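You operate a simulated robot arm through the tools that you are given. There is no shell and no other tool.

You are at the controls of a simulated two-armed robot. One attempt, no reset.

Task
Purge at 1 bar, then glue the yellow module with two shots.
Fine: stop purging once the dose display shows glue; afterwards cup back under the nozzle, pressure off.

It is judged by the outcome, as a careful person would: the job done as asked, and still so three seconds after it is handed in. It fails if anything else is knocked over, pushed out of place, dropped, spilled or broken.

Robot
Two 6-joint arms with two-finger parallel grippers on one trunk that stands fixed in place. Base frame: the origin is at the foot of the trunk, x ahead of it, y to its left, z up. Readings come in cm, degrees, newtons and seconds.
The left shoulder is at [-7.7, 17.7, 83.2], the right one opposite. With the tool pointing down near the work surface each hand reaches from about 10 to 72 cm from the base axis, measured 20 degrees to its own side. Payload 1.57 kg a hand.
The tool frame of a hand sits at the grasp point between the pads (the TCP): z along the fingers, y along the line on which they close. The tips reach 3 cm beyond it. The gripper opens to 8 cm. The fingers are 1.7 cm wide and 1.2 cm thick; the gripper's body (4 by 8.2 cm) begins 8 cm behind the TCP.
Orientation is that of the tool frame in the base frame, as [roll, pitch, yaw] about the fixed x, y, z axes, in that order (R = Rz(yaw) Ry(pitch) Rx(roll)). With the fingers straight down and closing along the base's y, the tool's x points along the base's -x, its y along +y and its z along -z.

Tools
- The arms move only by the tool arm_command. It takes "left_increments", "right_increments" or both (then of equal length, played together; a hand with none holds still); each is a list of rows, each a list of 7 numbers: the shift along the tool's x, y, z in cm, then the turn, a rotation vector about the tool's x, y, z in degrees, then the closure, from 0 (fully open) to 1 (shut). In form: [[tx, ty, tz, ax, ay, az, jaw], ...]. A call has 1 to 20 rows; each row shifts and turns the commanded pose from where the row before left it, along the tool's axes as they then stand. A row lasts 0.2 s, in which the tool goes at most 5 cm and 8.6 degrees; a call with a longer step from one row to the next is refused whole, and so is a gripper value outside its range. A pose out of reach is approached as far as the arm can. The call stops where the force on the tool passes 40 N (or 10 N more than at its start, if that is more) or the arm is blocked; 0.2 s more then pass. The fingers move at their own pace (about 7.2 cm/s each) and stop on an object; they squeeze with about 28 N. The grip force told is the motor's: it shows also when the fingers shut on nothing. Time passes only in rows, and 0.2 s behind the last, so rows that do not move let the fingers close. The reply holds the time, the measured pose of the TCP, the force on the tool along the base axes, the opening and the grip force, in the units named above and with some noise, with the torque about the TCP (base axes, N m) and any sound that the robot's microphone picked up.
- Cameras (640 x 400 px; columns grow to the right, rows downward): "scene" is now at [2.25, -3.94, 155.16]; the picture's right is [-0.54, -0.84, 0.00], its down [-0.66, 0.42, -0.62] and it looks along [0.52, -0.33, -0.79] (base axes); focal length 308 px, centre (320, 200). "left" rides on the left gripper at [7.2, 0.7, -12.2] in its tool frame; the picture's right is [-0.09, 1.00, 0.00], its down [-0.84, -0.08, -0.54] and it looks along [-0.54, -0.05, 0.84] (tool axes); focal length 238 px, centre (320, 200). "right" rides on the right gripper at [7.2, -0.7, -12.2] in its tool frame; the picture's right is [0.09, 1.00, 0.00], its down [-0.84, 0.08, -0.54] and it looks along [-0.54, 0.05, 0.84] (tool axes); focal length 238 px, centre (320, 200).
- grab_frame(camera): a new picture of that camera. No time passes.
- lift_body(by): moves the trunk up (or, below 0, down) by that many cm; the arms and the scene camera ride with it, the base frame stays. It gives what a move gives, with no picture.
- aim_head(pan, tilt): turns the head with the scene camera to pan (to the left, within 143 degrees either way) and tilt (down, from -29 to 69), counted from straight ahead of the robot (the tilt from the chest, where the trunk bows). It gives what a move gives.
- probe_pixels(camera, pixels): for up to 12 pixels [column, row] of the newest picture of that camera ("zoom" is the newest enlarged one), the place [x, y, z] in the base frame of the surface seen there, good to about 0.2 cm. No time passes.
- inspect(camera, box): a new picture of the part [left, top, right, bottom] of that camera's present view, enlarged. No time passes.
- finish_job(): hands the job in; it is judged then, once.

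Unless the task says otherwise, let go and move clear before handing in.

The tools are called after "Request:" as a command line: name --argument value ..., lists and objects as JSON in quotes. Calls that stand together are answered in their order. arm_command: Moves the arms, as the interface text tells. Its arguments: {"type":"object","properties":{"left_increments":{"type":"array","items":{"type":"array","items":{"type":"number"}}},"right_increments":{"type":"array","items":{"type":"array","items":{"type":"number"}}}},"required":[]} The other tools are called the same way: lift_body (by) moves the trunk up or down; aim_head (pan, tilt) turns the head that bears the scene camera; grab_frame (camera) takes a picture; probe_pixels (camera, pixels) gives the place of the surface under pixels of a picture; inspect (camera, box) takes an enlarged picture of a part of a camera's view; finish_job () hands the job in.

At the start:

```text
t: 0.0
left_eef_pos: [47.47, -5.03, 113.5]
left_tcp_rot: [180.0, -0.1, 179.9]
left_wrist_force: [-0.4, 0.3, 0.1]
left_moment: [-0.01, -0.03, 0.02]
left_opening: 8.02
left_gripper_force: 0.0
right_eef_pos: [27.27, -37.07, 116.26]
right_tcp_rot: [-180.0, 0.0, -180.0]
right_wrist_force: [0.6, 0.1, 0.1]
right_moment: [-0.02, 0.04, 0.0]
right_opening: 8.01
right_gripper_force: 0.1
trunk travel left (down, up): [-27.5, 5.3]
head pan, tilt (commanded): [-32.6, 51.8]
```

scene: 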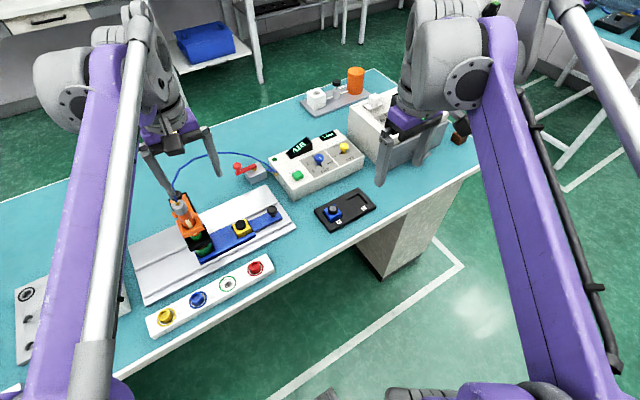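
right: 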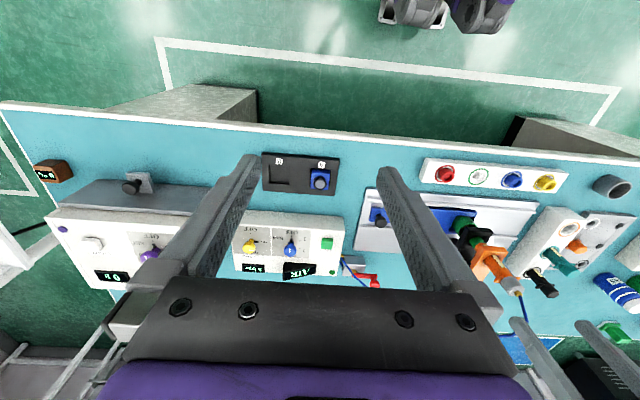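
left: 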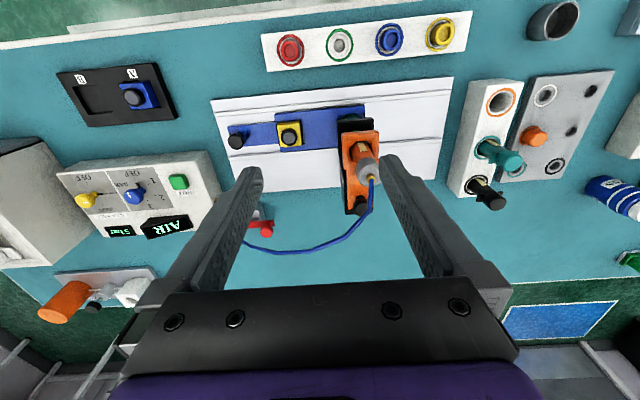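

The pictures show a bench with a glue dispenser box (AIR display), a rail with an orange dispensing head, a black/blue slide, and several buttons. I'll look closer at each part before moving.

Request:
inspect --camera "left" --box '[40, 130, 240, 255]'

Request:
inspect --camera "left" --box '[200, 70, 460, 232]'

Request:
inspect --camera "scene" --box '[230, 60, 470, 210]'

Request:
inspect --camera "scene" --box '[120, 150, 320, 275]'

Request:
inspect --camera "right" --box '[200, 140, 400, 290]'

Request:
inspect --camera "left" --box '[240, 0, 480, 80]'

```text
3.20 times, centred on (140, 192) of left
```

zoom: 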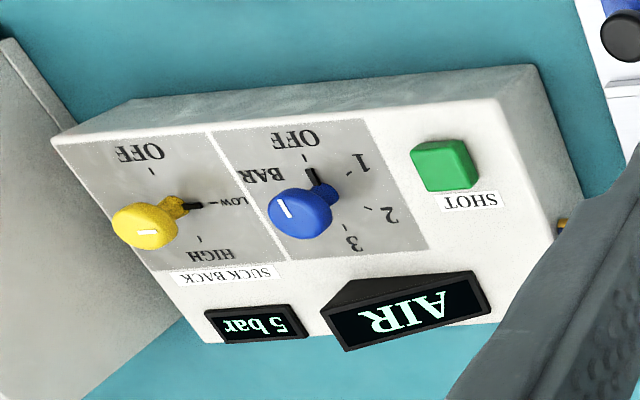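

```text
2.46 times, centred on (330, 151) of left
```

zoom: 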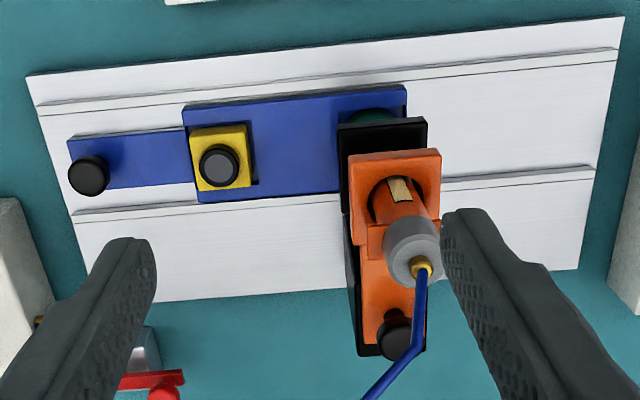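

```text
2.67 times, centred on (350, 135) of scene
```

zoom: 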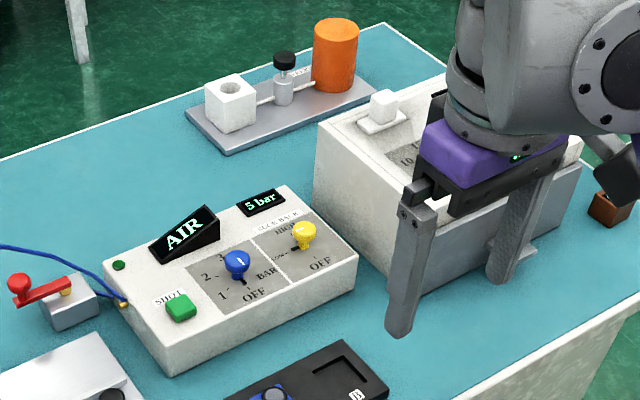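

```text
3.20 times, centred on (220, 212) of scene
```

zoom: 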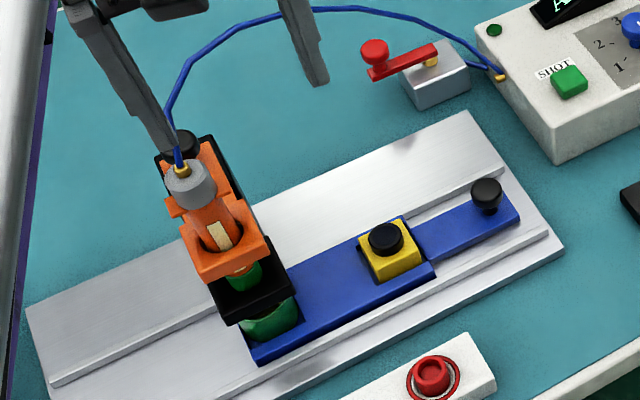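

```text
2.67 times, centred on (300, 215) of right
```

zoom: 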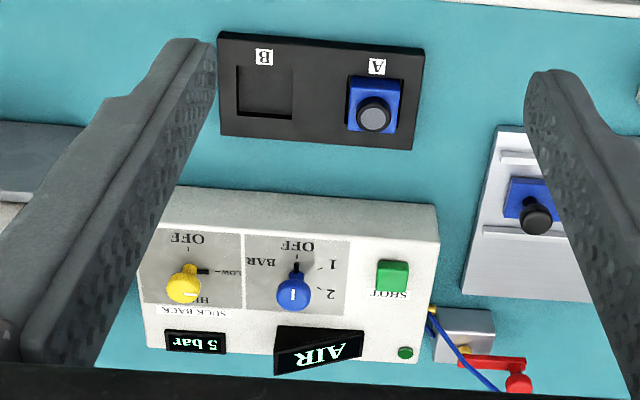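

```text
2.67 times, centred on (360, 40) of left
```

zoom: 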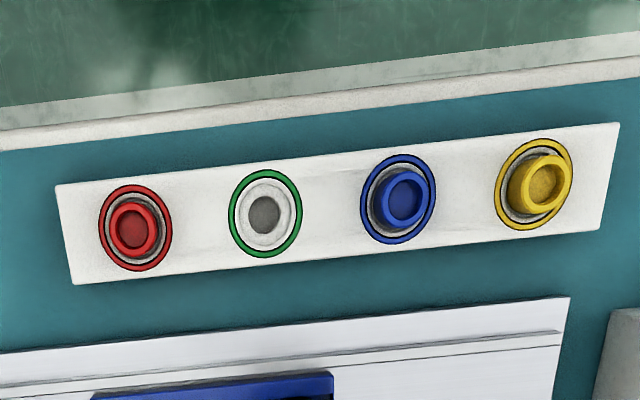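

The dose display reads "AIR", a second display reads "5 bar", the blue knob is the pressure selector (OFF/1/2/3) and the yellow is SUCK BACK. I'll probe positions for the box, knobs, button, slider and head.

Request:
inspect --camera "scene" --box '[255, 120, 375, 200]'

Request:
probe_pixels --camera "scene" --pixels '[[297, 175], [319, 158], [344, 147], [313, 184], [366, 150], [272, 160], [334, 133], [299, 148], [242, 230], [273, 212], [241, 225], [206, 258]]'

Request:
probe_pixels --camera "left" --pixels '[[178, 181], [138, 192], [134, 198], [85, 200], [168, 227], [118, 230], [289, 137], [237, 140], [360, 145], [365, 165], [362, 205], [350, 112]]'

```text
5.00 times, centred on (315, 160) of scene
```

zoom: 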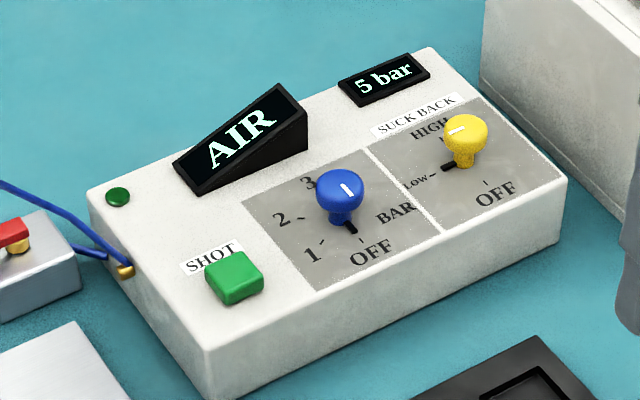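

```text
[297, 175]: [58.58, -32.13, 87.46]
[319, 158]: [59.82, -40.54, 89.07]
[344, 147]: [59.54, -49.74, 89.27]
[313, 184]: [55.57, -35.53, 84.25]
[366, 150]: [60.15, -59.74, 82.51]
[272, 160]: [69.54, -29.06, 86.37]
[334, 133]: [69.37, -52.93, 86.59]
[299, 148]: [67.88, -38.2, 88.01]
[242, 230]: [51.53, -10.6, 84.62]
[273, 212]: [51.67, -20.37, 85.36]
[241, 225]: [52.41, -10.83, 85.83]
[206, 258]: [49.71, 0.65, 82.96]
```

```text
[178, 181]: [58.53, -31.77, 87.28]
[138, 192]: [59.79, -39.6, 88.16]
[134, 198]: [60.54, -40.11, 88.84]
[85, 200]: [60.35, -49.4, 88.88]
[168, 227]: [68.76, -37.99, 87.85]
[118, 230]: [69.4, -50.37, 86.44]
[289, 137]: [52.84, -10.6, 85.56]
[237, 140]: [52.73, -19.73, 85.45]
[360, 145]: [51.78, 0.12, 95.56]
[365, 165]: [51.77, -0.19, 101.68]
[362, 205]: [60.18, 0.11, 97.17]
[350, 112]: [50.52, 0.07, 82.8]
```

Now a closer look at the red-lever block and the dispensing head, plus the other items on the bench.

Request:
inspect --camera "scene" --box '[220, 145, 300, 195]'

Request:
inspect --camera "scene" --box '[150, 180, 230, 270]'

Request:
inspect --camera "left" --box '[440, 60, 640, 220]'

Request:
inspect --camera "right" --box '[30, 140, 190, 300]'

Request:
inspect --camera "right" --box '[340, 180, 640, 368]'

Request:
inspect --camera "left" --box '[230, 190, 290, 240]'

```text
8.00 times, centred on (260, 170) of scene
```

zoom: 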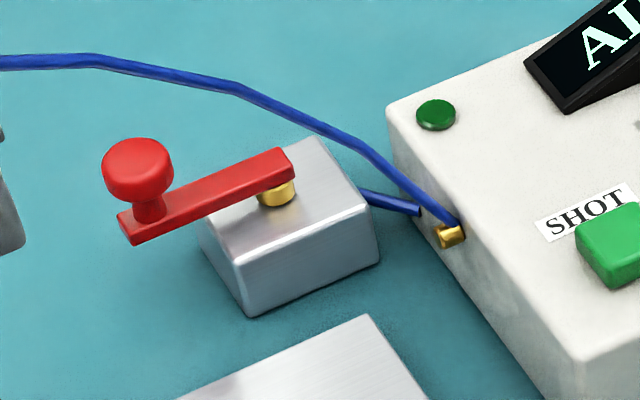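

```text
4.44 times, centred on (190, 225) of scene
```

zoom: 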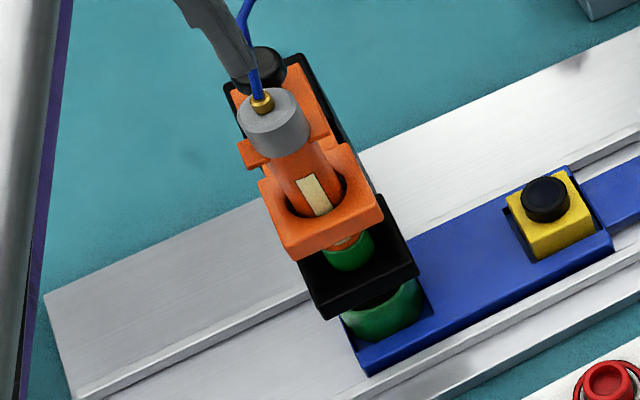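

```text
2.50 times, centred on (540, 140) of left
```

zoom: 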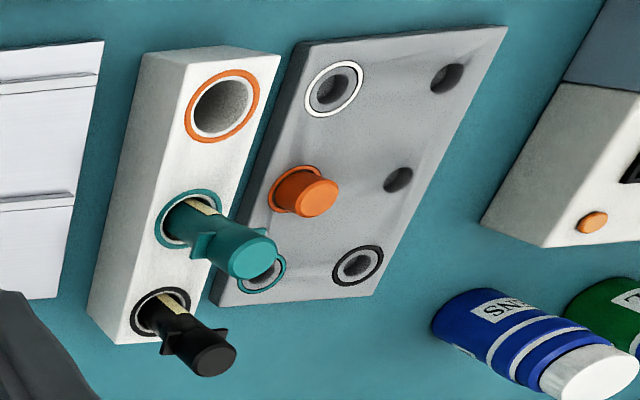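

```text
2.50 times, centred on (110, 220) of right
```

zoom: 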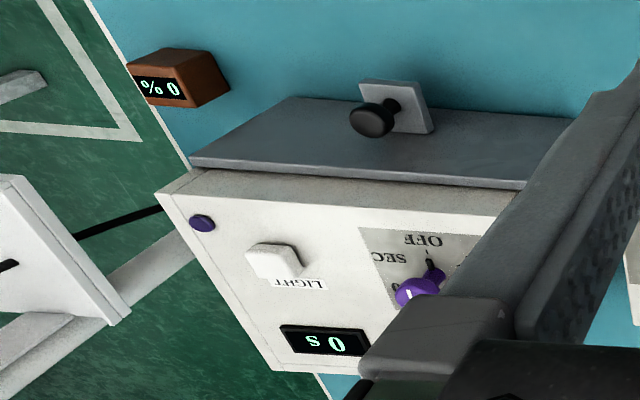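

```text
2.13 times, centred on (490, 274) of right
```

zoom: 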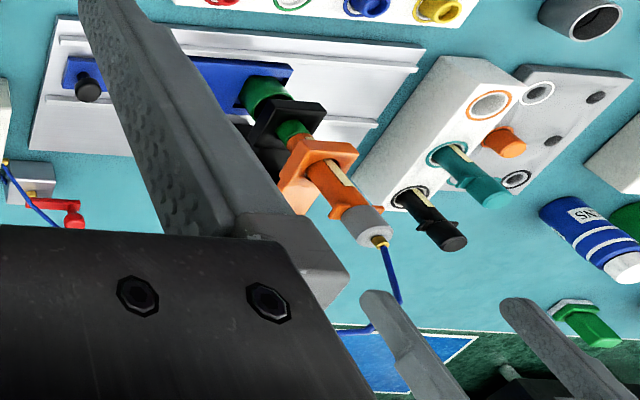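

```text
8.00 times, centred on (260, 215) of left
```

zoom: 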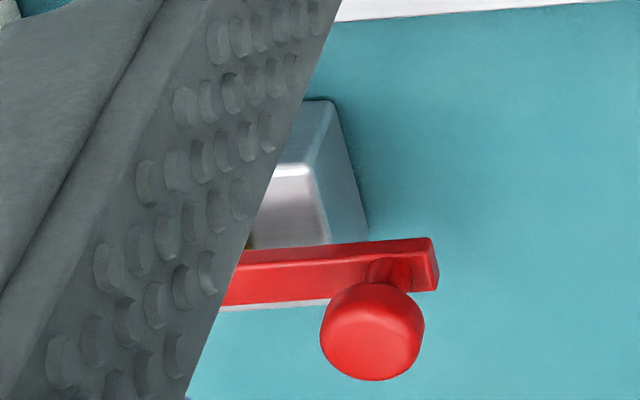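

I'll check the heights around the head and hose before I move the left hand away from above it.

Request:
probe_pixels --camera "left" --pixels '[[372, 178], [373, 190], [367, 210], [340, 235], [300, 249], [265, 250], [362, 150], [355, 200], [345, 125], [375, 165], [486, 150], [535, 135]]'

Request:
probe_pixels --camera "scene" --pixels '[[180, 205], [178, 190], [190, 160], [215, 153], [187, 205], [190, 227], [200, 230], [205, 244], [135, 245], [150, 297], [250, 190], [292, 225]]'

```text
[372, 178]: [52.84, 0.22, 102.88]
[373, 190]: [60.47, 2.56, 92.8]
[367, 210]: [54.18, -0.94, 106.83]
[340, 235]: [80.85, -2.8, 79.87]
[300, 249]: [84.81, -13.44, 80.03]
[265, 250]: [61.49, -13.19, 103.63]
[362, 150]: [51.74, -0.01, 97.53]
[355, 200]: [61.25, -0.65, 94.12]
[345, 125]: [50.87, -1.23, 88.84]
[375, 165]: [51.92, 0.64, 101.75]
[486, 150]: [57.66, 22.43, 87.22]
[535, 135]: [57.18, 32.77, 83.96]
```

```text
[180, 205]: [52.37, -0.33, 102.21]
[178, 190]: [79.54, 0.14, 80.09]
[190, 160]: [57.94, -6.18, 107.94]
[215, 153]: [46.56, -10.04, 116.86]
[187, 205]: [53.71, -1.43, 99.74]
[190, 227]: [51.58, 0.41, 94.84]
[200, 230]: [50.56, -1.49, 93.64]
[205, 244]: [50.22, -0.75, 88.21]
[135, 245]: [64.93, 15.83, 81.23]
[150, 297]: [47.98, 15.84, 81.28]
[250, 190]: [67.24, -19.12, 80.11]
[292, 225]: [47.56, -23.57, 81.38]
```

Table is at z≈80, rail top ≈81.3, and the hose arcs to about 108. I'll back the left hand up and away to the left, clear of the hose, and turn it so its camera looks along −y at the head from the side.

Request:
arm_command --left_increments '[[3.5, 0, -1.5, 0, 0, 0, 0], [3.5, 0, -1.5, 0, 0, 0, 0], [0, 4.5, 0, 0, 0, 0, 0], [0, 4.5, 0, 0, 0, 0, 0], [0, 4.5, 0, 0, 0, 0, 0], [0, 4.5, 0, 0, 0, 0, 0], [0, 4.5, 0, 0, 0, 0, 0], [0, 4.5, 0, 0, 0, 0, 0]]'

```text
t: 1.8
left_eef_pos: [40.43, 21.77, 116.6]
left_tcp_rot: [-179.9, 0.0, 180.0]
left_wrist_force: [0.0, -0.2, 0.7]
left_moment: [-0.01, -0.05, -0.02]
left_opening: 7.97
left_gripper_force: 0.1
right_eef_pos: [27.24, -37.16, 116.3]
right_tcp_rot: [180.0, 0.0, -180.0]
right_wrist_force: [0.9, -0.3, 0.2]
right_moment: [-0.03, -0.02, 0.01]
right_opening: 8.0
right_gripper_force: 0.1
trunk travel left (down, up): [-27.5, 5.3]
head pan, tilt (commanded): [-32.6, 51.8]
```

The left hand is clear at [40.4, 21.8, 116.6]. Now I'll yaw it 90° and tilt it so the camera sees the head from the left side.

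Request:
arm_command --left_increments '[[0, 0, 0, 0, 0, 8.5, 0], [0, 0, 0, 0, 0, 8.5, 0], [0, 0, 0, 0, 0, 8.5, 0], [0, 0, 0, 0, 0, 8.5, 0], [0, 0, 0, 0, 0, 8.5, 0], [0, 0, 0, 0, 0, 8.5, 0], [0, 0, 0, 0, 0, 8.5, 0], [0, 0, 0, 0, 0, 8.5, 0], [0, 0, 0, 0, 0, 8.5, 0], [0, 0, 0, 0, 0, 8.5, 0], [0, 0, 0, 0, 0, 5, 0], [0, 2, 4, 0, 0, 0, 0]]'

Request:
grab_frame --camera "left"

Request:
grab_frame --camera "scene"

```text
t: 4.4
left_eef_pos: [42.57, 21.71, 112.5]
left_tcp_rot: [-179.8, 0.1, 90.0]
left_wrist_force: [1.1, 0.7, 0.9]
left_moment: [-0.03, 0.0, 0.0]
left_opening: 7.99
left_gripper_force: 0.0
right_eef_pos: [27.38, -37.0, 116.39]
right_tcp_rot: [180.0, 0.0, 180.0]
right_wrist_force: [0.3, -0.2, 0.2]
right_moment: [-0.01, 0.02, -0.03]
right_opening: 7.98
right_gripper_force: 0.0
trunk travel left (down, up): [-27.5, 5.3]
head pan, tilt (commanded): [-32.6, 51.8]
```

```text
taken
```

left: 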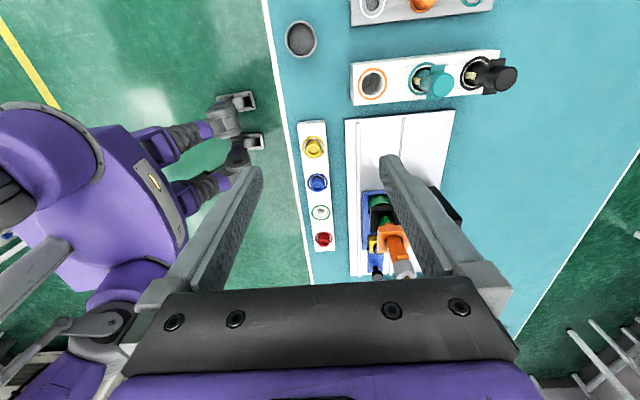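

```text
taken
```

scene: 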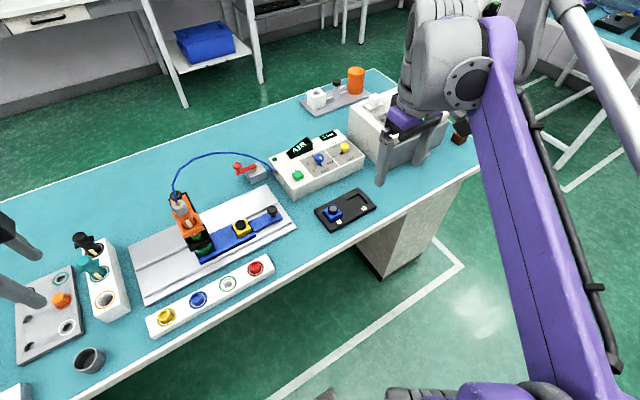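

From the scene image the left hand is well clear to the left. I'll shift it next to the head and tilt it 40° so the camera sees the nozzle gap side-on.

Request:
arm_command --left_increments '[[0, 3.5, 3, 0, 0, 0, 0], [0, 3.5, 3, 0, 0, 0, 0], [0, 0, 3, 0, -8, 0, 0], [0, 0, 0, 0, -8, 0, 0], [0, 0, 0, 0, -8, 0, 0], [0, 0, 0, 0, -8, 0, 0], [0, 0, 0, 0, -8, 0, 0]]'

Request:
grab_frame --camera "left"

```text
t: 6.0
left_eef_pos: [49.47, 21.94, 103.55]
left_tcp_rot: [180.0, 40.1, 89.9]
left_wrist_force: [0.7, 1.2, -0.1]
left_moment: [0.02, 0.01, 0.0]
left_opening: 8.02
left_gripper_force: 0.0
right_eef_pos: [27.1, -37.08, 116.32]
right_tcp_rot: [-180.0, 0.0, 180.0]
right_wrist_force: [1.1, -0.5, -0.2]
right_moment: [-0.01, 0.01, 0.0]
right_opening: 8.03
right_gripper_force: 0.0
trunk travel left (down, up): [-27.5, 5.3]
head pan, tilt (commanded): [-32.6, 51.8]
```

```text
taken
```

left: 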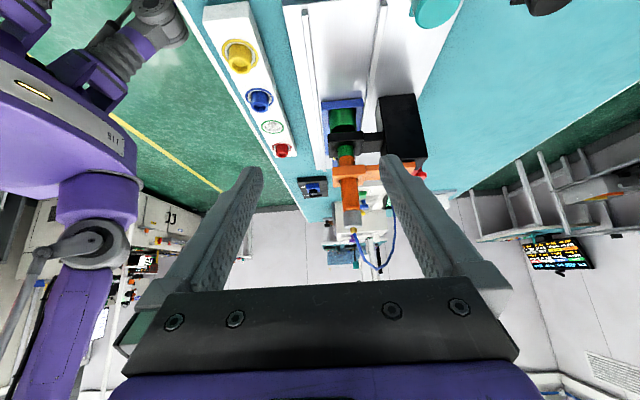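

Request:
inspect --camera "left" --box '[290, 80, 450, 270]'

Request:
probe_pixels --camera "left" --pixels '[[342, 108], [342, 128], [343, 140], [370, 135], [345, 150], [347, 170], [405, 100], [348, 165], [330, 105], [395, 165], [355, 160], [400, 140]]'

```text
2.11 times, centred on (370, 175) of left
```

zoom: 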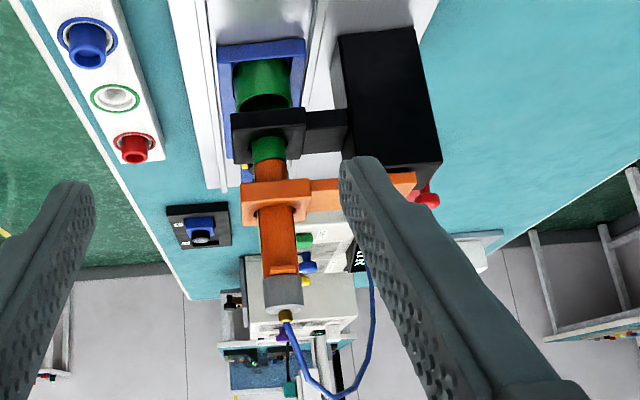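

```text
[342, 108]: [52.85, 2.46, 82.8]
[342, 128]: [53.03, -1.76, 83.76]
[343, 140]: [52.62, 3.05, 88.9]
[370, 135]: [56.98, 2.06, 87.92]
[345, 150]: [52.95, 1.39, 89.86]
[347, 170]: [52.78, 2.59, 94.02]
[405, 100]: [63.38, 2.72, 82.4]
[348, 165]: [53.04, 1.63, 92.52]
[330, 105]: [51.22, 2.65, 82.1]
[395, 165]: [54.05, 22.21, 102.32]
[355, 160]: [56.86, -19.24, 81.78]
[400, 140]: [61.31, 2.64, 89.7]
```

The side view shows the black column with a black guide plate (z≈88–89) and the nozzle above the green cup on the carriage. I'll also get a low side view from the right with the right hand's camera, to check the clearance of the module under the nozzle.

Request:
arm_command --right_increments '[[0, 0, 0, 0, 0, -8.5, 0], [0, 0, 0, 0, 0, -8.5, 0], [0, 0, 0, 0, 0, -8.5, 0], [0, 0, 0, 0, 0, -8.5, 0], [0, 0, 0, 0, 0, -8.5, 0], [0, 0, 0, 0, 0, -8.5, 0], [0, 0, 0, 0, 0, -8.5, 0], [0, 0, 0, 0, 0, -8.5, 0], [0, 0, 0, 0, 0, -8.5, 0], [0, 0, 0, 0, 0, -8.5, 0], [0, 0, 0, 0, 0, -5, 0]]'

```text
t: 8.4
left_eef_pos: [49.54, 22.03, 103.63]
left_tcp_rot: [-179.9, 39.9, 90.0]
left_wrist_force: [-0.7, -0.1, -0.3]
left_moment: [0.0, -0.01, -0.04]
left_opening: 7.96
left_gripper_force: 0.0
right_eef_pos: [27.21, -37.18, 116.35]
right_tcp_rot: [180.0, 0.0, -89.8]
right_wrist_force: [-0.1, -0.7, 0.0]
right_moment: [0.01, 0.01, -0.01]
right_opening: 8.03
right_gripper_force: 0.1
trunk travel left (down, up): [-27.5, 5.3]
head pan, tilt (commanded): [-32.6, 51.8]
```

Yaw done. Now I'll move forward above the bench and tilt to look along +y.

Request:
arm_command --right_increments '[[-1.5, -3.7, 1.5, 0, 0, 0, 0], [-1.5, -3.7, 1.5, 0, 0, 0, 0], [-1.5, -3.7, 1.5, 0, 0, 0, 0], [-1.5, -3.7, 1.5, 0, 0, 0, 0], [-1.5, -3.7, 1.5, 0, 0, 0, 0], [-1.5, -3.7, 1.5, 0, 0, 0, 0], [0, 0, 0, 0, -8, 0, 0], [0, 0, 0, 0, -8, 0, 0], [0, 0, 0, 0, -8, 0, 0], [0, 0, 0, 0, -8, 0, 0], [0, 0, 0, 0, -8, 0, 0], [0, 0, 0, 0, -8, 0, 0]]'

Request:
grab_frame --camera "right"

Request:
grab_frame --camera "scene"

```text
t: 11.0
left_eef_pos: [49.48, 21.82, 103.74]
left_tcp_rot: [-179.9, 40.0, 90.0]
left_wrist_force: [0.6, -0.8, 0.0]
left_moment: [0.01, 0.02, -0.02]
left_opening: 7.98
left_gripper_force: 0.1
right_eef_pos: [49.31, -28.18, 107.24]
right_tcp_rot: [-179.9, 48.1, -89.9]
right_wrist_force: [0.2, 0.3, -0.6]
right_moment: [0.03, -0.05, 0.0]
right_opening: 7.97
right_gripper_force: 0.1
trunk travel left (down, up): [-27.5, 5.3]
head pan, tilt (commanded): [-32.6, 51.8]
```

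```text
taken
```

right: 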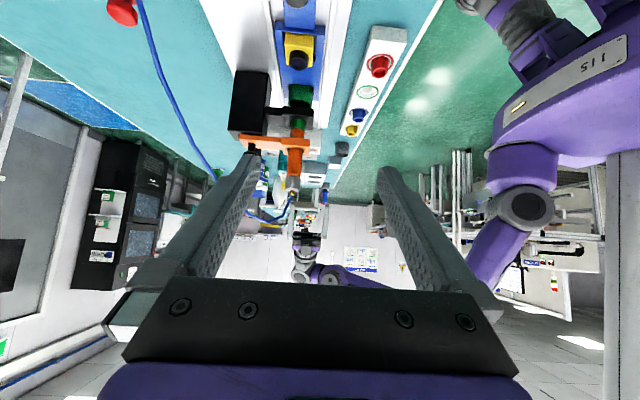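

```text
taken
```

scene: 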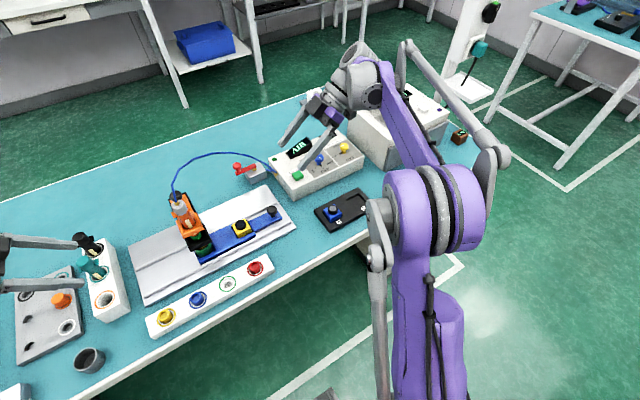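

The right camera now sees the rail upside down (module at (299,50), cup at (300,95), guide plate (300,108)). I'll go lower for a level view of the gap.

Request:
arm_command --right_increments '[[2.97, -0.7, 2.68, 0, 0, 0, 0], [2.97, -0.7, 2.68, 0, 0, 0, 0], [2.97, -0.7, 2.68, 0, 0, 0, 0]]'

Request:
grab_frame --camera "right"

Request:
inspect --camera "right" --box '[220, 60, 380, 220]'

```text
t: 11.8
left_eef_pos: [49.42, 21.76, 103.54]
left_tcp_rot: [179.9, 40.1, 90.0]
left_wrist_force: [0.8, 0.1, 0.7]
left_moment: [-0.01, 0.02, -0.03]
left_opening: 8.01
left_gripper_force: 0.1
right_eef_pos: [51.48, -28.25, 95.2]
right_tcp_rot: [-179.9, 48.0, -89.9]
right_wrist_force: [0.5, 0.6, -0.5]
right_moment: [0.03, 0.02, 0.01]
right_opening: 7.99
right_gripper_force: 0.0
trunk travel left (down, up): [-27.5, 5.3]
head pan, tilt (commanded): [-32.6, 51.8]
```

```text
taken
```

right: 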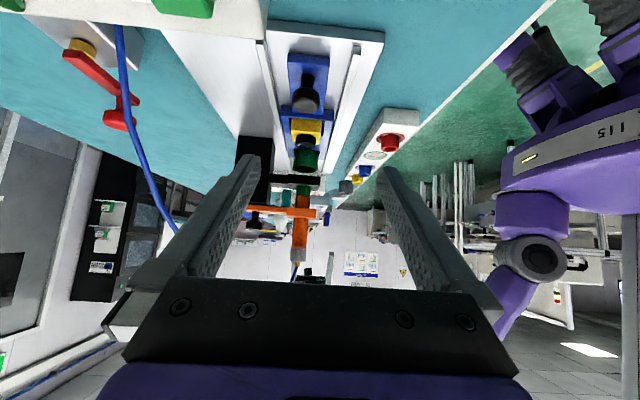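

```text
2.50 times, centred on (300, 140) of right
```

zoom: 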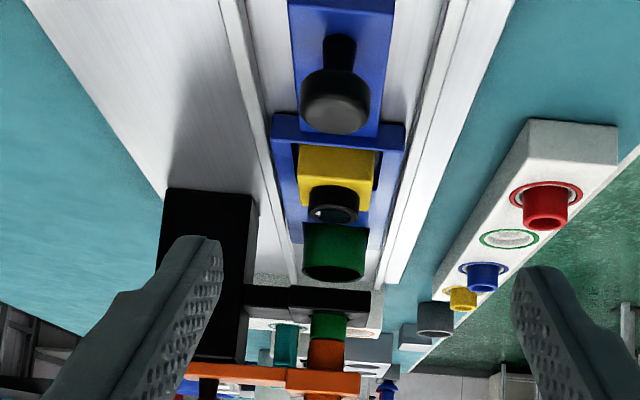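

I'll probe heights: handle, module top, cup rim, guide plate edge and nozzle.

Request:
probe_pixels --camera "zoom" --pixels '[[333, 215], [333, 190], [335, 278], [335, 235], [330, 298], [330, 312], [335, 325], [340, 100], [335, 130], [330, 160], [300, 385], [385, 15]]'

Request:
inspect --camera "right" --box '[270, 110, 340, 200]'

```text
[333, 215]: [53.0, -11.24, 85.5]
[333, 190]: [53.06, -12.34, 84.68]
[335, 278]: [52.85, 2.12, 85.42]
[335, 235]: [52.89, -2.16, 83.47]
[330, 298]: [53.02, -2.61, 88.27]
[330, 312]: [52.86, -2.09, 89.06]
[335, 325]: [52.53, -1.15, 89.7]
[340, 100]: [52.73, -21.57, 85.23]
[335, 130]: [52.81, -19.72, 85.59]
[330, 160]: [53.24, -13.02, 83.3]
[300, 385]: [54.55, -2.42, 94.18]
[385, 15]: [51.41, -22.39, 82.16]
```

```text
4.44 times, centred on (305, 155) of right
```

zoom: 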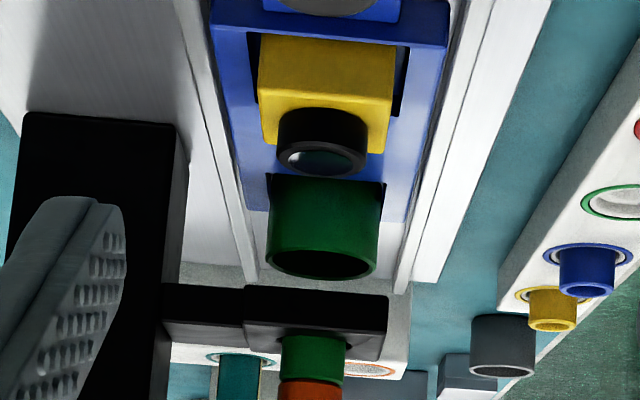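

The module top (z≈85.6) is about level with the cup rim (z≈85.4), and the guide plate is above at ≈88, so the carriage should pass. Now I'll raise and straighten the right hand and go look at the control panel from above.

Request:
arm_command --right_increments '[[-2.97, 0, -2.68, 0, 0, 0, 0], [-2.97, 0, -2.68, 0, 0, 0, 0], [0, 0, 0, 0, 8, 0, 0], [0, 0, 0, 0, 8, 0, 0], [0, 0, 0, 0, 8, 0, 0], [0, 0, 0, 0, 8, 0, 0], [0, 0, 0, 0, 8, 0, 0], [0, 0, 0, 0, 8, 0, 0], [3, -3, 0, 0, 0, 0, 0], [3, -3, 0, 0, 0, 0, 0]]'

Request:
grab_frame --camera "right"

Request:
grab_frame --camera "scene"

```text
t: 14.0
left_eef_pos: [49.55, 21.88, 103.42]
left_tcp_rot: [180.0, 40.0, 90.1]
left_wrist_force: [0.1, 0.2, -0.8]
left_moment: [-0.02, 0.0, -0.01]
left_opening: 8.01
left_gripper_force: 0.2
right_eef_pos: [57.63, -34.27, 103.42]
right_tcp_rot: [179.9, 0.1, -90.0]
right_wrist_force: [0.3, -0.3, 0.2]
right_moment: [-0.01, 0.04, 0.0]
right_opening: 7.99
right_gripper_force: 0.1
trunk travel left (down, up): [-27.5, 5.3]
head pan, tilt (commanded): [-32.6, 51.8]
```

```text
taken
```

right: 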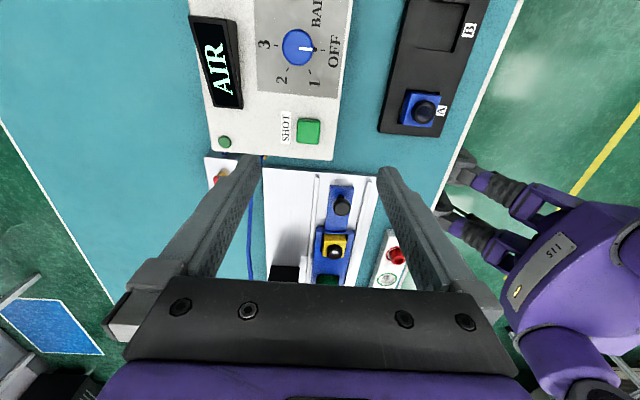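

```text
taken
```

scene: 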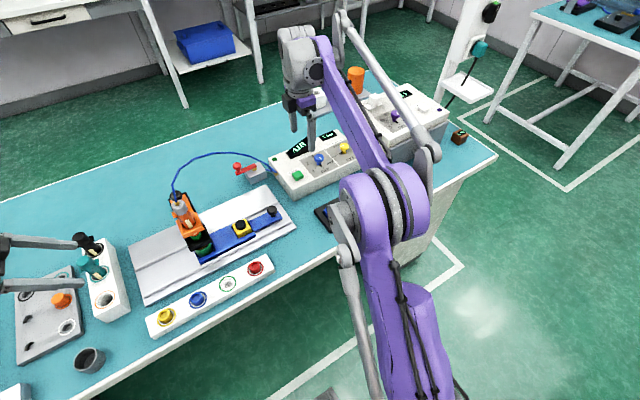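

The right camera shows the dial at (298,48) clearly; I'll enlarge it and probe the ticks and knob.

Request:
inspect --camera "right" --box '[240, 0, 350, 110]'

Request:
inspect --camera "right" --box '[180, 0, 360, 160]'

```text
3.64 times, centred on (295, 55) of right
```

zoom: 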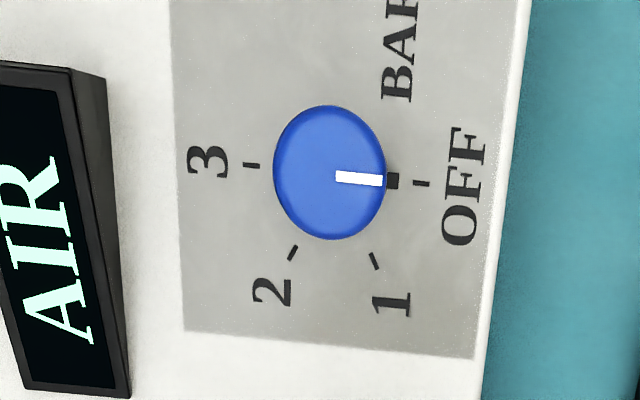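

```text
2.50 times, centred on (270, 80) of right
```

zoom: 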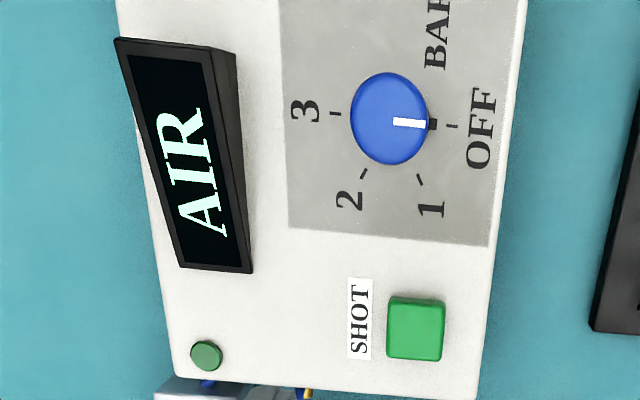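

The pointer is at OFF and ticks look 60° apart (OFF, 1, 2, 3 over 180°). I'll probe coordinates of ticks, knob, and button.

Request:
probe_pixels --camera "zoom" --pixels '[[452, 126], [420, 180], [363, 173], [336, 113], [432, 124], [390, 118], [365, 118], [390, 85], [390, 155], [415, 328], [392, 302], [441, 356]]'

```text
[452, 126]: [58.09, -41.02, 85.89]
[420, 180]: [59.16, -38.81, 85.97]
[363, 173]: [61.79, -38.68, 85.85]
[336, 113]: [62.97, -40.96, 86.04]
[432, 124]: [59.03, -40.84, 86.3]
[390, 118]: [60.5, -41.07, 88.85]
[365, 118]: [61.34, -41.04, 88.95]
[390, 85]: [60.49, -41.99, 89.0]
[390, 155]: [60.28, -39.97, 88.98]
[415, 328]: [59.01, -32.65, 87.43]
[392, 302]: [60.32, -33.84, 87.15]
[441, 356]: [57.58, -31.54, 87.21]
```

Knob centre ≈(60.5, −41.0), top z≈89.0; OFF→1 is a 60° clockwise turn (seen from above). I'll position the right hand above the knob, partly open.

Request:
arm_command --right_increments '[[2.24, -0.96, 2.2, 0, 0, 0, 0.375], [2.24, -0.96, 2.2, 0, 0, 0, 0.375], [2.24, -0.96, 2.2, 0, 0, 0, 0.375], [0, 0, 0, 0, 0, 0, 0.375]]'

Request:
grab_frame --camera "right"

Request:
inspect --camera "scene" --box '[255, 100, 375, 200]'

```text
t: 15.0
left_eef_pos: [49.43, 21.99, 103.59]
left_tcp_rot: [-179.9, 40.0, 90.0]
left_wrist_force: [-0.8, 0.4, -0.4]
left_moment: [0.02, -0.01, 0.01]
left_opening: 8.0
left_gripper_force: 0.0
right_eef_pos: [60.35, -40.95, 96.64]
right_tcp_rot: [-179.8, 0.0, -89.9]
right_wrist_force: [-0.4, 0.3, -0.3]
right_moment: [0.0, -0.01, 0.03]
right_opening: 5.0
right_gripper_force: 0.1
trunk travel left (down, up): [-27.5, 5.3]
head pan, tilt (commanded): [-32.6, 51.8]
```

```text
taken
```

right: 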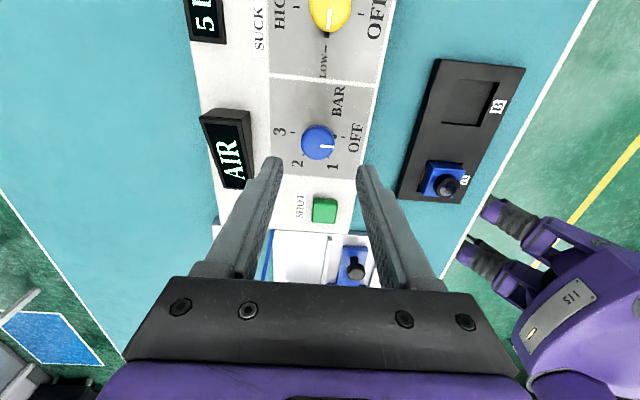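

```text
4.00 times, centred on (315, 150) of scene
```

zoom: 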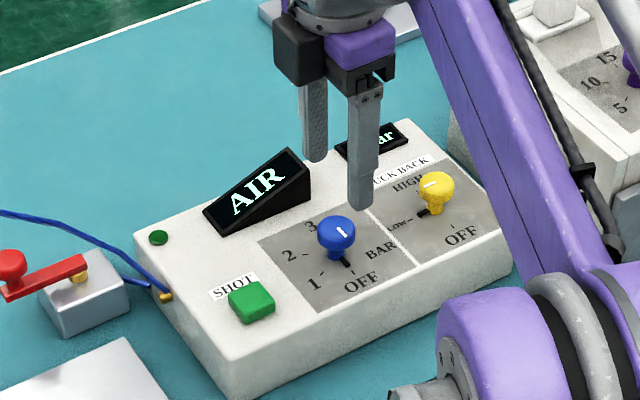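

The knob sits midway between the fingers. I'll descend to grip height (tips just above the panel) without closing first.

Request:
arm_command --right_increments '[[0, -0.15, 3, 0, 0, 0, 0.375], [0, 0, 2.2, 0, 0, 0, 0.375], [0, 0, 1.1, 0, 0, 0, 0.375], [0, 0, 0, 0, 0, 0, 0.375]]'

Request:
inspect --camera "scene" --box '[275, 120, 365, 190]'

Request:
grab_frame --camera "right"

```text
t: 16.0
left_eef_pos: [49.49, 21.99, 103.56]
left_tcp_rot: [180.0, 39.9, 90.0]
left_wrist_force: [-0.4, 0.6, 0.5]
left_moment: [-0.02, 0.04, 0.0]
left_opening: 7.99
left_gripper_force: 0.0
right_eef_pos: [60.51, -40.82, 90.42]
right_tcp_rot: [180.0, 0.0, -90.1]
right_wrist_force: [0.3, 0.6, 0.2]
right_moment: [-0.01, 0.0, 0.01]
right_opening: 4.99
right_gripper_force: 0.0
trunk travel left (down, up): [-27.5, 5.3]
head pan, tilt (commanded): [-32.6, 51.8]
```

```text
5.71 times, centred on (320, 155) of scene
```

zoom: 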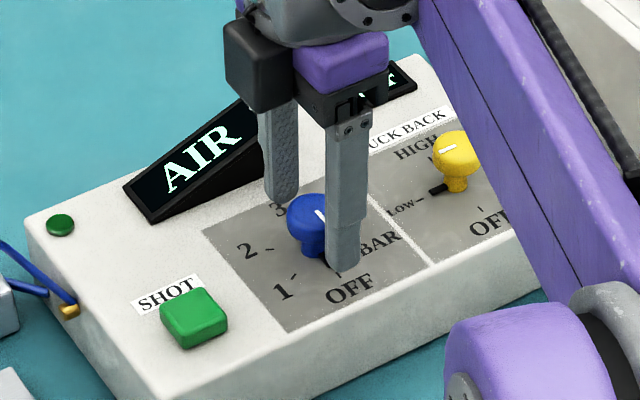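

```text
taken
```

right: 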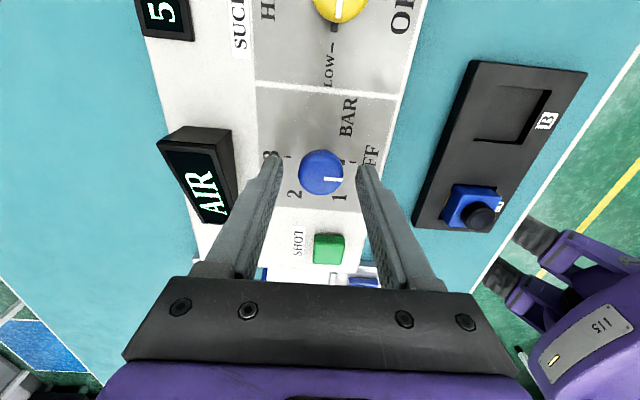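

The tips (z≈87.4) straddle the knob at its widest part. Closing on it now.

Request:
arm_command --right_increments '[[0.15, 0, 0.1, 0, 0, 0, 0.6], [0, 0, 0, 0, 0, 0, 0.8], [0, 0, 0, 0, 0, 0, 0.8], [0, 0, 0, 0, 0, 0, 0.8]]'

Request:
inspect --camera "scene" --box '[275, 120, 365, 190]'

```text
t: 17.0
left_eef_pos: [49.4, 21.77, 103.6]
left_tcp_rot: [180.0, 40.0, 90.1]
left_wrist_force: [0.3, -0.1, 0.4]
left_moment: [-0.02, -0.01, 0.01]
left_opening: 8.02
left_gripper_force: 0.1
right_eef_pos: [60.51, -40.92, 90.43]
right_tcp_rot: [179.9, 0.0, -90.0]
right_wrist_force: [-3.3, 2.6, -1.0]
right_moment: [0.2, 0.09, 0.02]
right_opening: 2.96
right_gripper_force: 39.3
trunk travel left (down, up): [-27.5, 5.3]
head pan, tilt (commanded): [-32.6, 51.8]
```

```text
5.71 times, centred on (320, 155) of scene
```

zoom: 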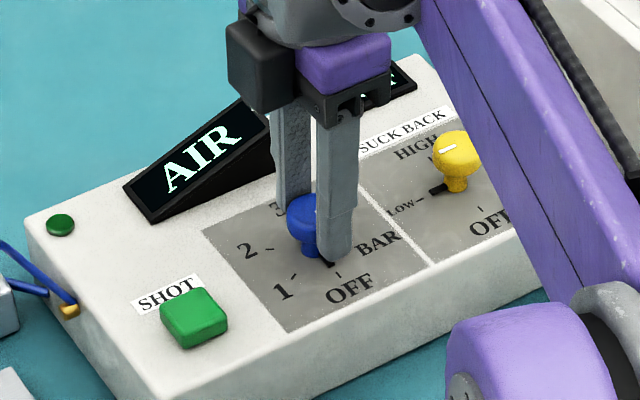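

Gripped at 2.96 cm. Turning 60° about tool z (clockwise from above) towards 1 bar.

Request:
arm_command --right_increments '[[0, 0, 0, 0, 0, 6, 0.8], [0, 0, 0, 0, 0, 6, 0.8], [0, 0, 0, 0, 0, 6, 0.8], [0, 0, 0, 0, 0, 6, 0.8], [0, 0, 0, 0, 0, 6, 0.8], [0, 0, 0, 0, 0, 6, 0.8], [0, 0, 0, 0, 0, 6, 0.8], [0, 0, 0, 0, 0, 6, 0.8], [0, 0, 0, 0, 0, 6, 0.8], [0, 0, 0, 0, 0, 6, 0.8], [0, 0, 0, 0, 0, 0, 0.8]]'

Request:
inspect --camera "scene" --box '[275, 120, 365, 190]'

Request:
grab_frame --camera "right"

```text
t: 19.4
left_eef_pos: [49.42, 21.92, 103.58]
left_tcp_rot: [180.0, 39.9, 90.0]
left_wrist_force: [0.5, -0.3, 1.0]
left_moment: [0.04, 0.0, 0.01]
left_opening: 8.01
left_gripper_force: 0.1
right_eef_pos: [60.49, -41.03, 90.3]
right_tcp_rot: [179.9, 0.1, -150.0]
right_wrist_force: [-15.1, 2.9, -18.8]
right_moment: [0.15, 0.16, -0.02]
right_opening: 2.94
right_gripper_force: 38.4
trunk travel left (down, up): [-27.5, 5.3]
head pan, tilt (commanded): [-32.6, 51.8]
```

```text
5.71 times, centred on (320, 155) of scene
```

zoom: 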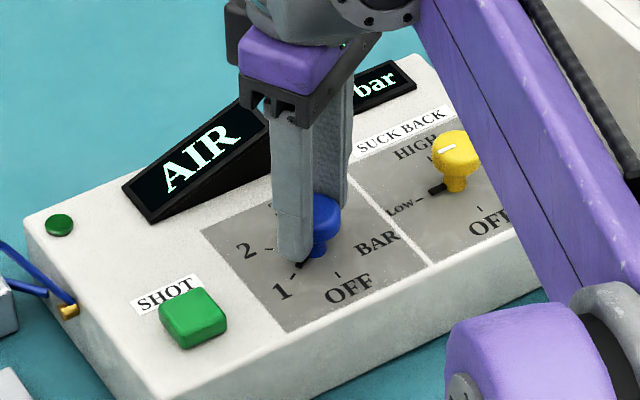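

```text
taken
```

right: 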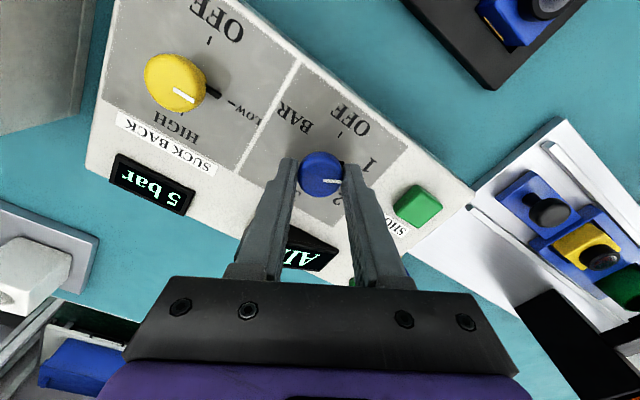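

The pointer is now at the "1" tick and the display still says AIR. Releasing and rising straight up.

Request:
arm_command --right_increments '[[0, 0, 0, 0, 0, 0, 0.4], [0, 0, 0, 0, 0, 0, 0.4], [0, 0, -1.5, 0, 0, 0, 0.4], [0, 0, -3, 0, 0, 0, 0.4]]'

Request:
inspect --camera "scene" --box '[255, 110, 375, 200]'

Request:
inspect --camera "right" --box '[220, 100, 460, 250]'

```text
t: 20.4
left_eef_pos: [49.53, 21.99, 103.58]
left_tcp_rot: [-179.9, 40.0, 90.0]
left_wrist_force: [-0.2, 0.0, -0.6]
left_moment: [0.03, -0.01, -0.01]
left_opening: 8.03
left_gripper_force: 0.1
right_eef_pos: [60.55, -40.92, 94.81]
right_tcp_rot: [180.0, 0.0, -150.1]
right_wrist_force: [0.4, -0.3, -1.3]
right_moment: [-0.04, -0.03, 0.0]
right_opening: 4.8
right_gripper_force: 0.1
trunk travel left (down, up): [-27.5, 5.3]
head pan, tilt (commanded): [-32.6, 51.8]
```

```text
4.44 times, centred on (315, 155) of scene
```

zoom: 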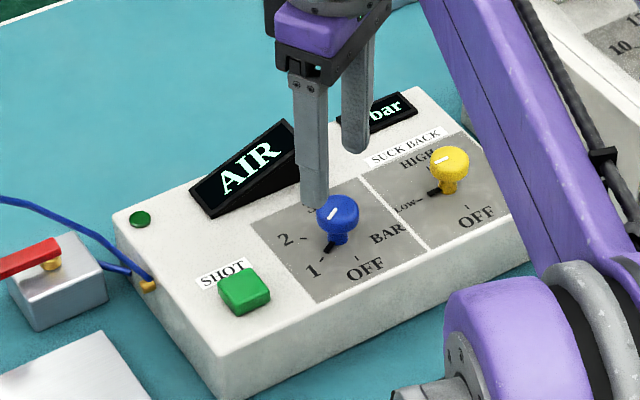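

```text
2.67 times, centred on (340, 175) of right
```

zoom: 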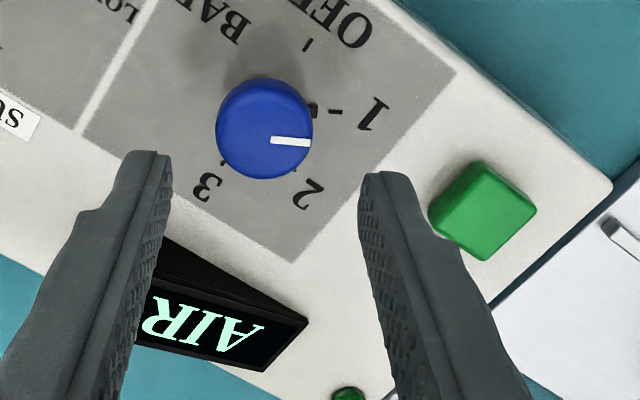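

The pointer is exactly at 1 bar; supply reads 5 bar. Now I'll close the fingers, square the hand up and move above the SHOT button (59.0, −32.65).

Request:
arm_command --right_increments '[[0, 0, -1, 0, 0, 7.5, 0.6], [0, 0, 0, 0, 0, 7.5, 1], [0, 0, 0, 0, 0, 7.5, 1], [0, 0, 0, 0, 0, 7.5, 1], [0.78, 4.14, 0, 0, 0, 0, 1], [0.78, 4.14, 0, 0, 0, 0, 1], [0, 0, 3, 0, 0, 0, 1], [0, 0, 0, 0, 0, 0, 1]]'

Request:
grab_frame --camera "right"

Request:
inspect --camera "scene" --box '[235, 100, 375, 200]'

```text
t: 22.2
left_eef_pos: [49.44, 21.89, 103.58]
left_tcp_rot: [180.0, 40.1, 90.1]
left_wrist_force: [0.7, 0.4, 0.2]
left_moment: [0.03, 0.03, -0.01]
left_opening: 7.99
left_gripper_force: 0.1
right_eef_pos: [58.79, -32.59, 92.89]
right_tcp_rot: [-179.9, -0.1, -179.9]
right_wrist_force: [0.2, 0.8, 0.0]
right_moment: [0.0, 0.01, 0.0]
right_opening: 0.0
right_gripper_force: 21.4
trunk travel left (down, up): [-27.5, 5.3]
head pan, tilt (commanded): [-32.6, 51.8]
```

```text
taken
```

right: 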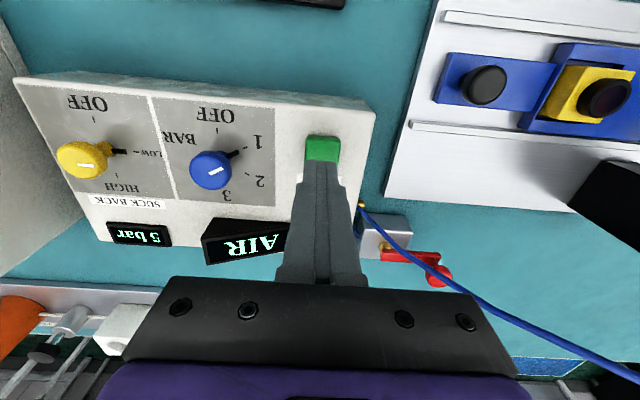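

```text
4.00 times, centred on (305, 150) of scene
```

zoom: 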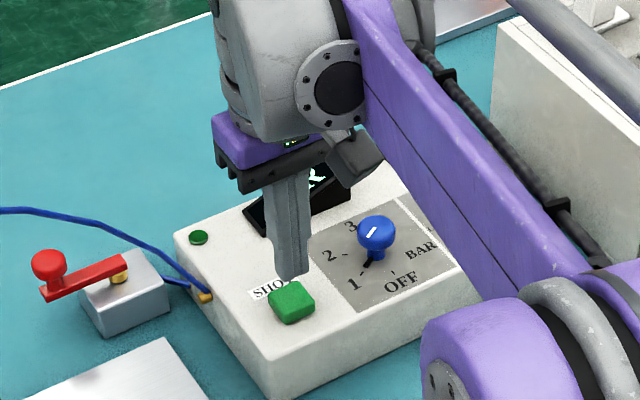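

The right camera sees the AIR display at (247,243) beside the closed fingers, which are above the green button at (322,148). I'll press down gently about 0.4 cm into the button and release.

Request:
arm_command --right_increments '[[0, 0, 2.1, 0, 0, 0, 1], [0, 0, 0.4, 0, 0, 0, 1], [0, 0, 0.3, 0, 0, 0, 1]]'

Request:
grab_frame --camera "right"

```text
t: 23.0
left_eef_pos: [49.39, 21.87, 103.6]
left_tcp_rot: [-180.0, 40.1, 89.9]
left_wrist_force: [0.5, 0.3, -0.2]
left_moment: [-0.02, -0.03, -0.01]
left_opening: 7.96
left_gripper_force: 0.0
right_eef_pos: [59.12, -32.62, 90.06]
right_tcp_rot: [-180.0, 0.0, -180.0]
right_wrist_force: [-1.4, 0.9, 2.2]
right_moment: [0.02, -0.03, 0.0]
right_opening: 0.0
right_gripper_force: 21.1
trunk travel left (down, up): [-27.5, 5.3]
head pan, tilt (commanded): [-32.6, 51.8]
heard: click
```

```text
taken
```

right: 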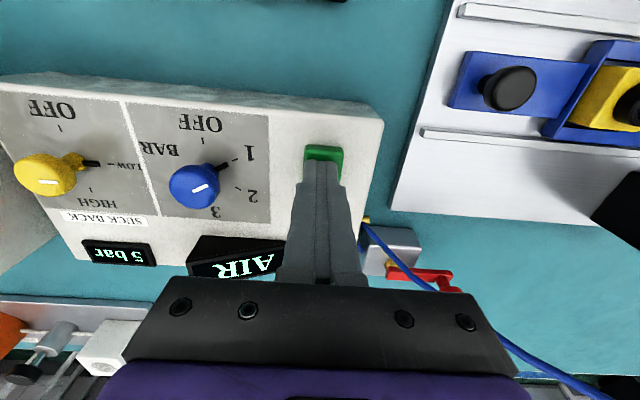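

A click was heard: the button is pressed, and the display still reads AIR. I'll hold briefly and look again.

Request:
arm_command --right_increments '[[0, 0, 0, 0, 0, 0, 1]]'

Request:
inspect --camera "right" --box '[180, 130, 380, 290]'

```text
t: 23.4
left_eef_pos: [49.42, 22.05, 103.63]
left_tcp_rot: [180.0, 40.0, 90.0]
left_wrist_force: [0.0, 0.5, -0.3]
left_moment: [0.0, 0.03, 0.02]
left_opening: 8.01
left_gripper_force: 0.0
right_eef_pos: [59.05, -32.72, 90.16]
right_tcp_rot: [-179.9, 0.1, -180.0]
right_wrist_force: [-0.2, 0.2, 2.4]
right_moment: [0.01, 0.01, 0.02]
right_opening: 0.0
right_gripper_force: 21.0
trunk travel left (down, up): [-27.5, 5.3]
head pan, tilt (commanded): [-32.6, 51.8]
```

```text
2.50 times, centred on (280, 210) of right
```

zoom: 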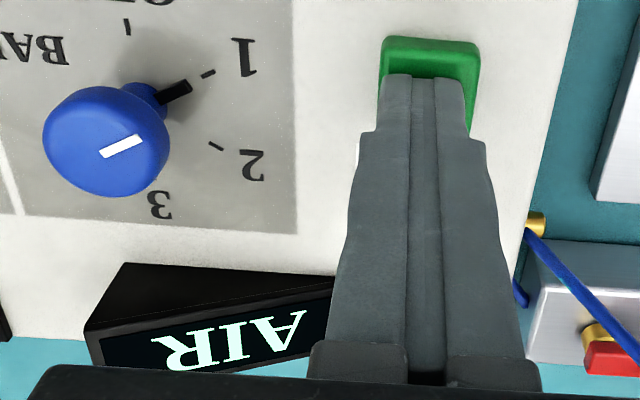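

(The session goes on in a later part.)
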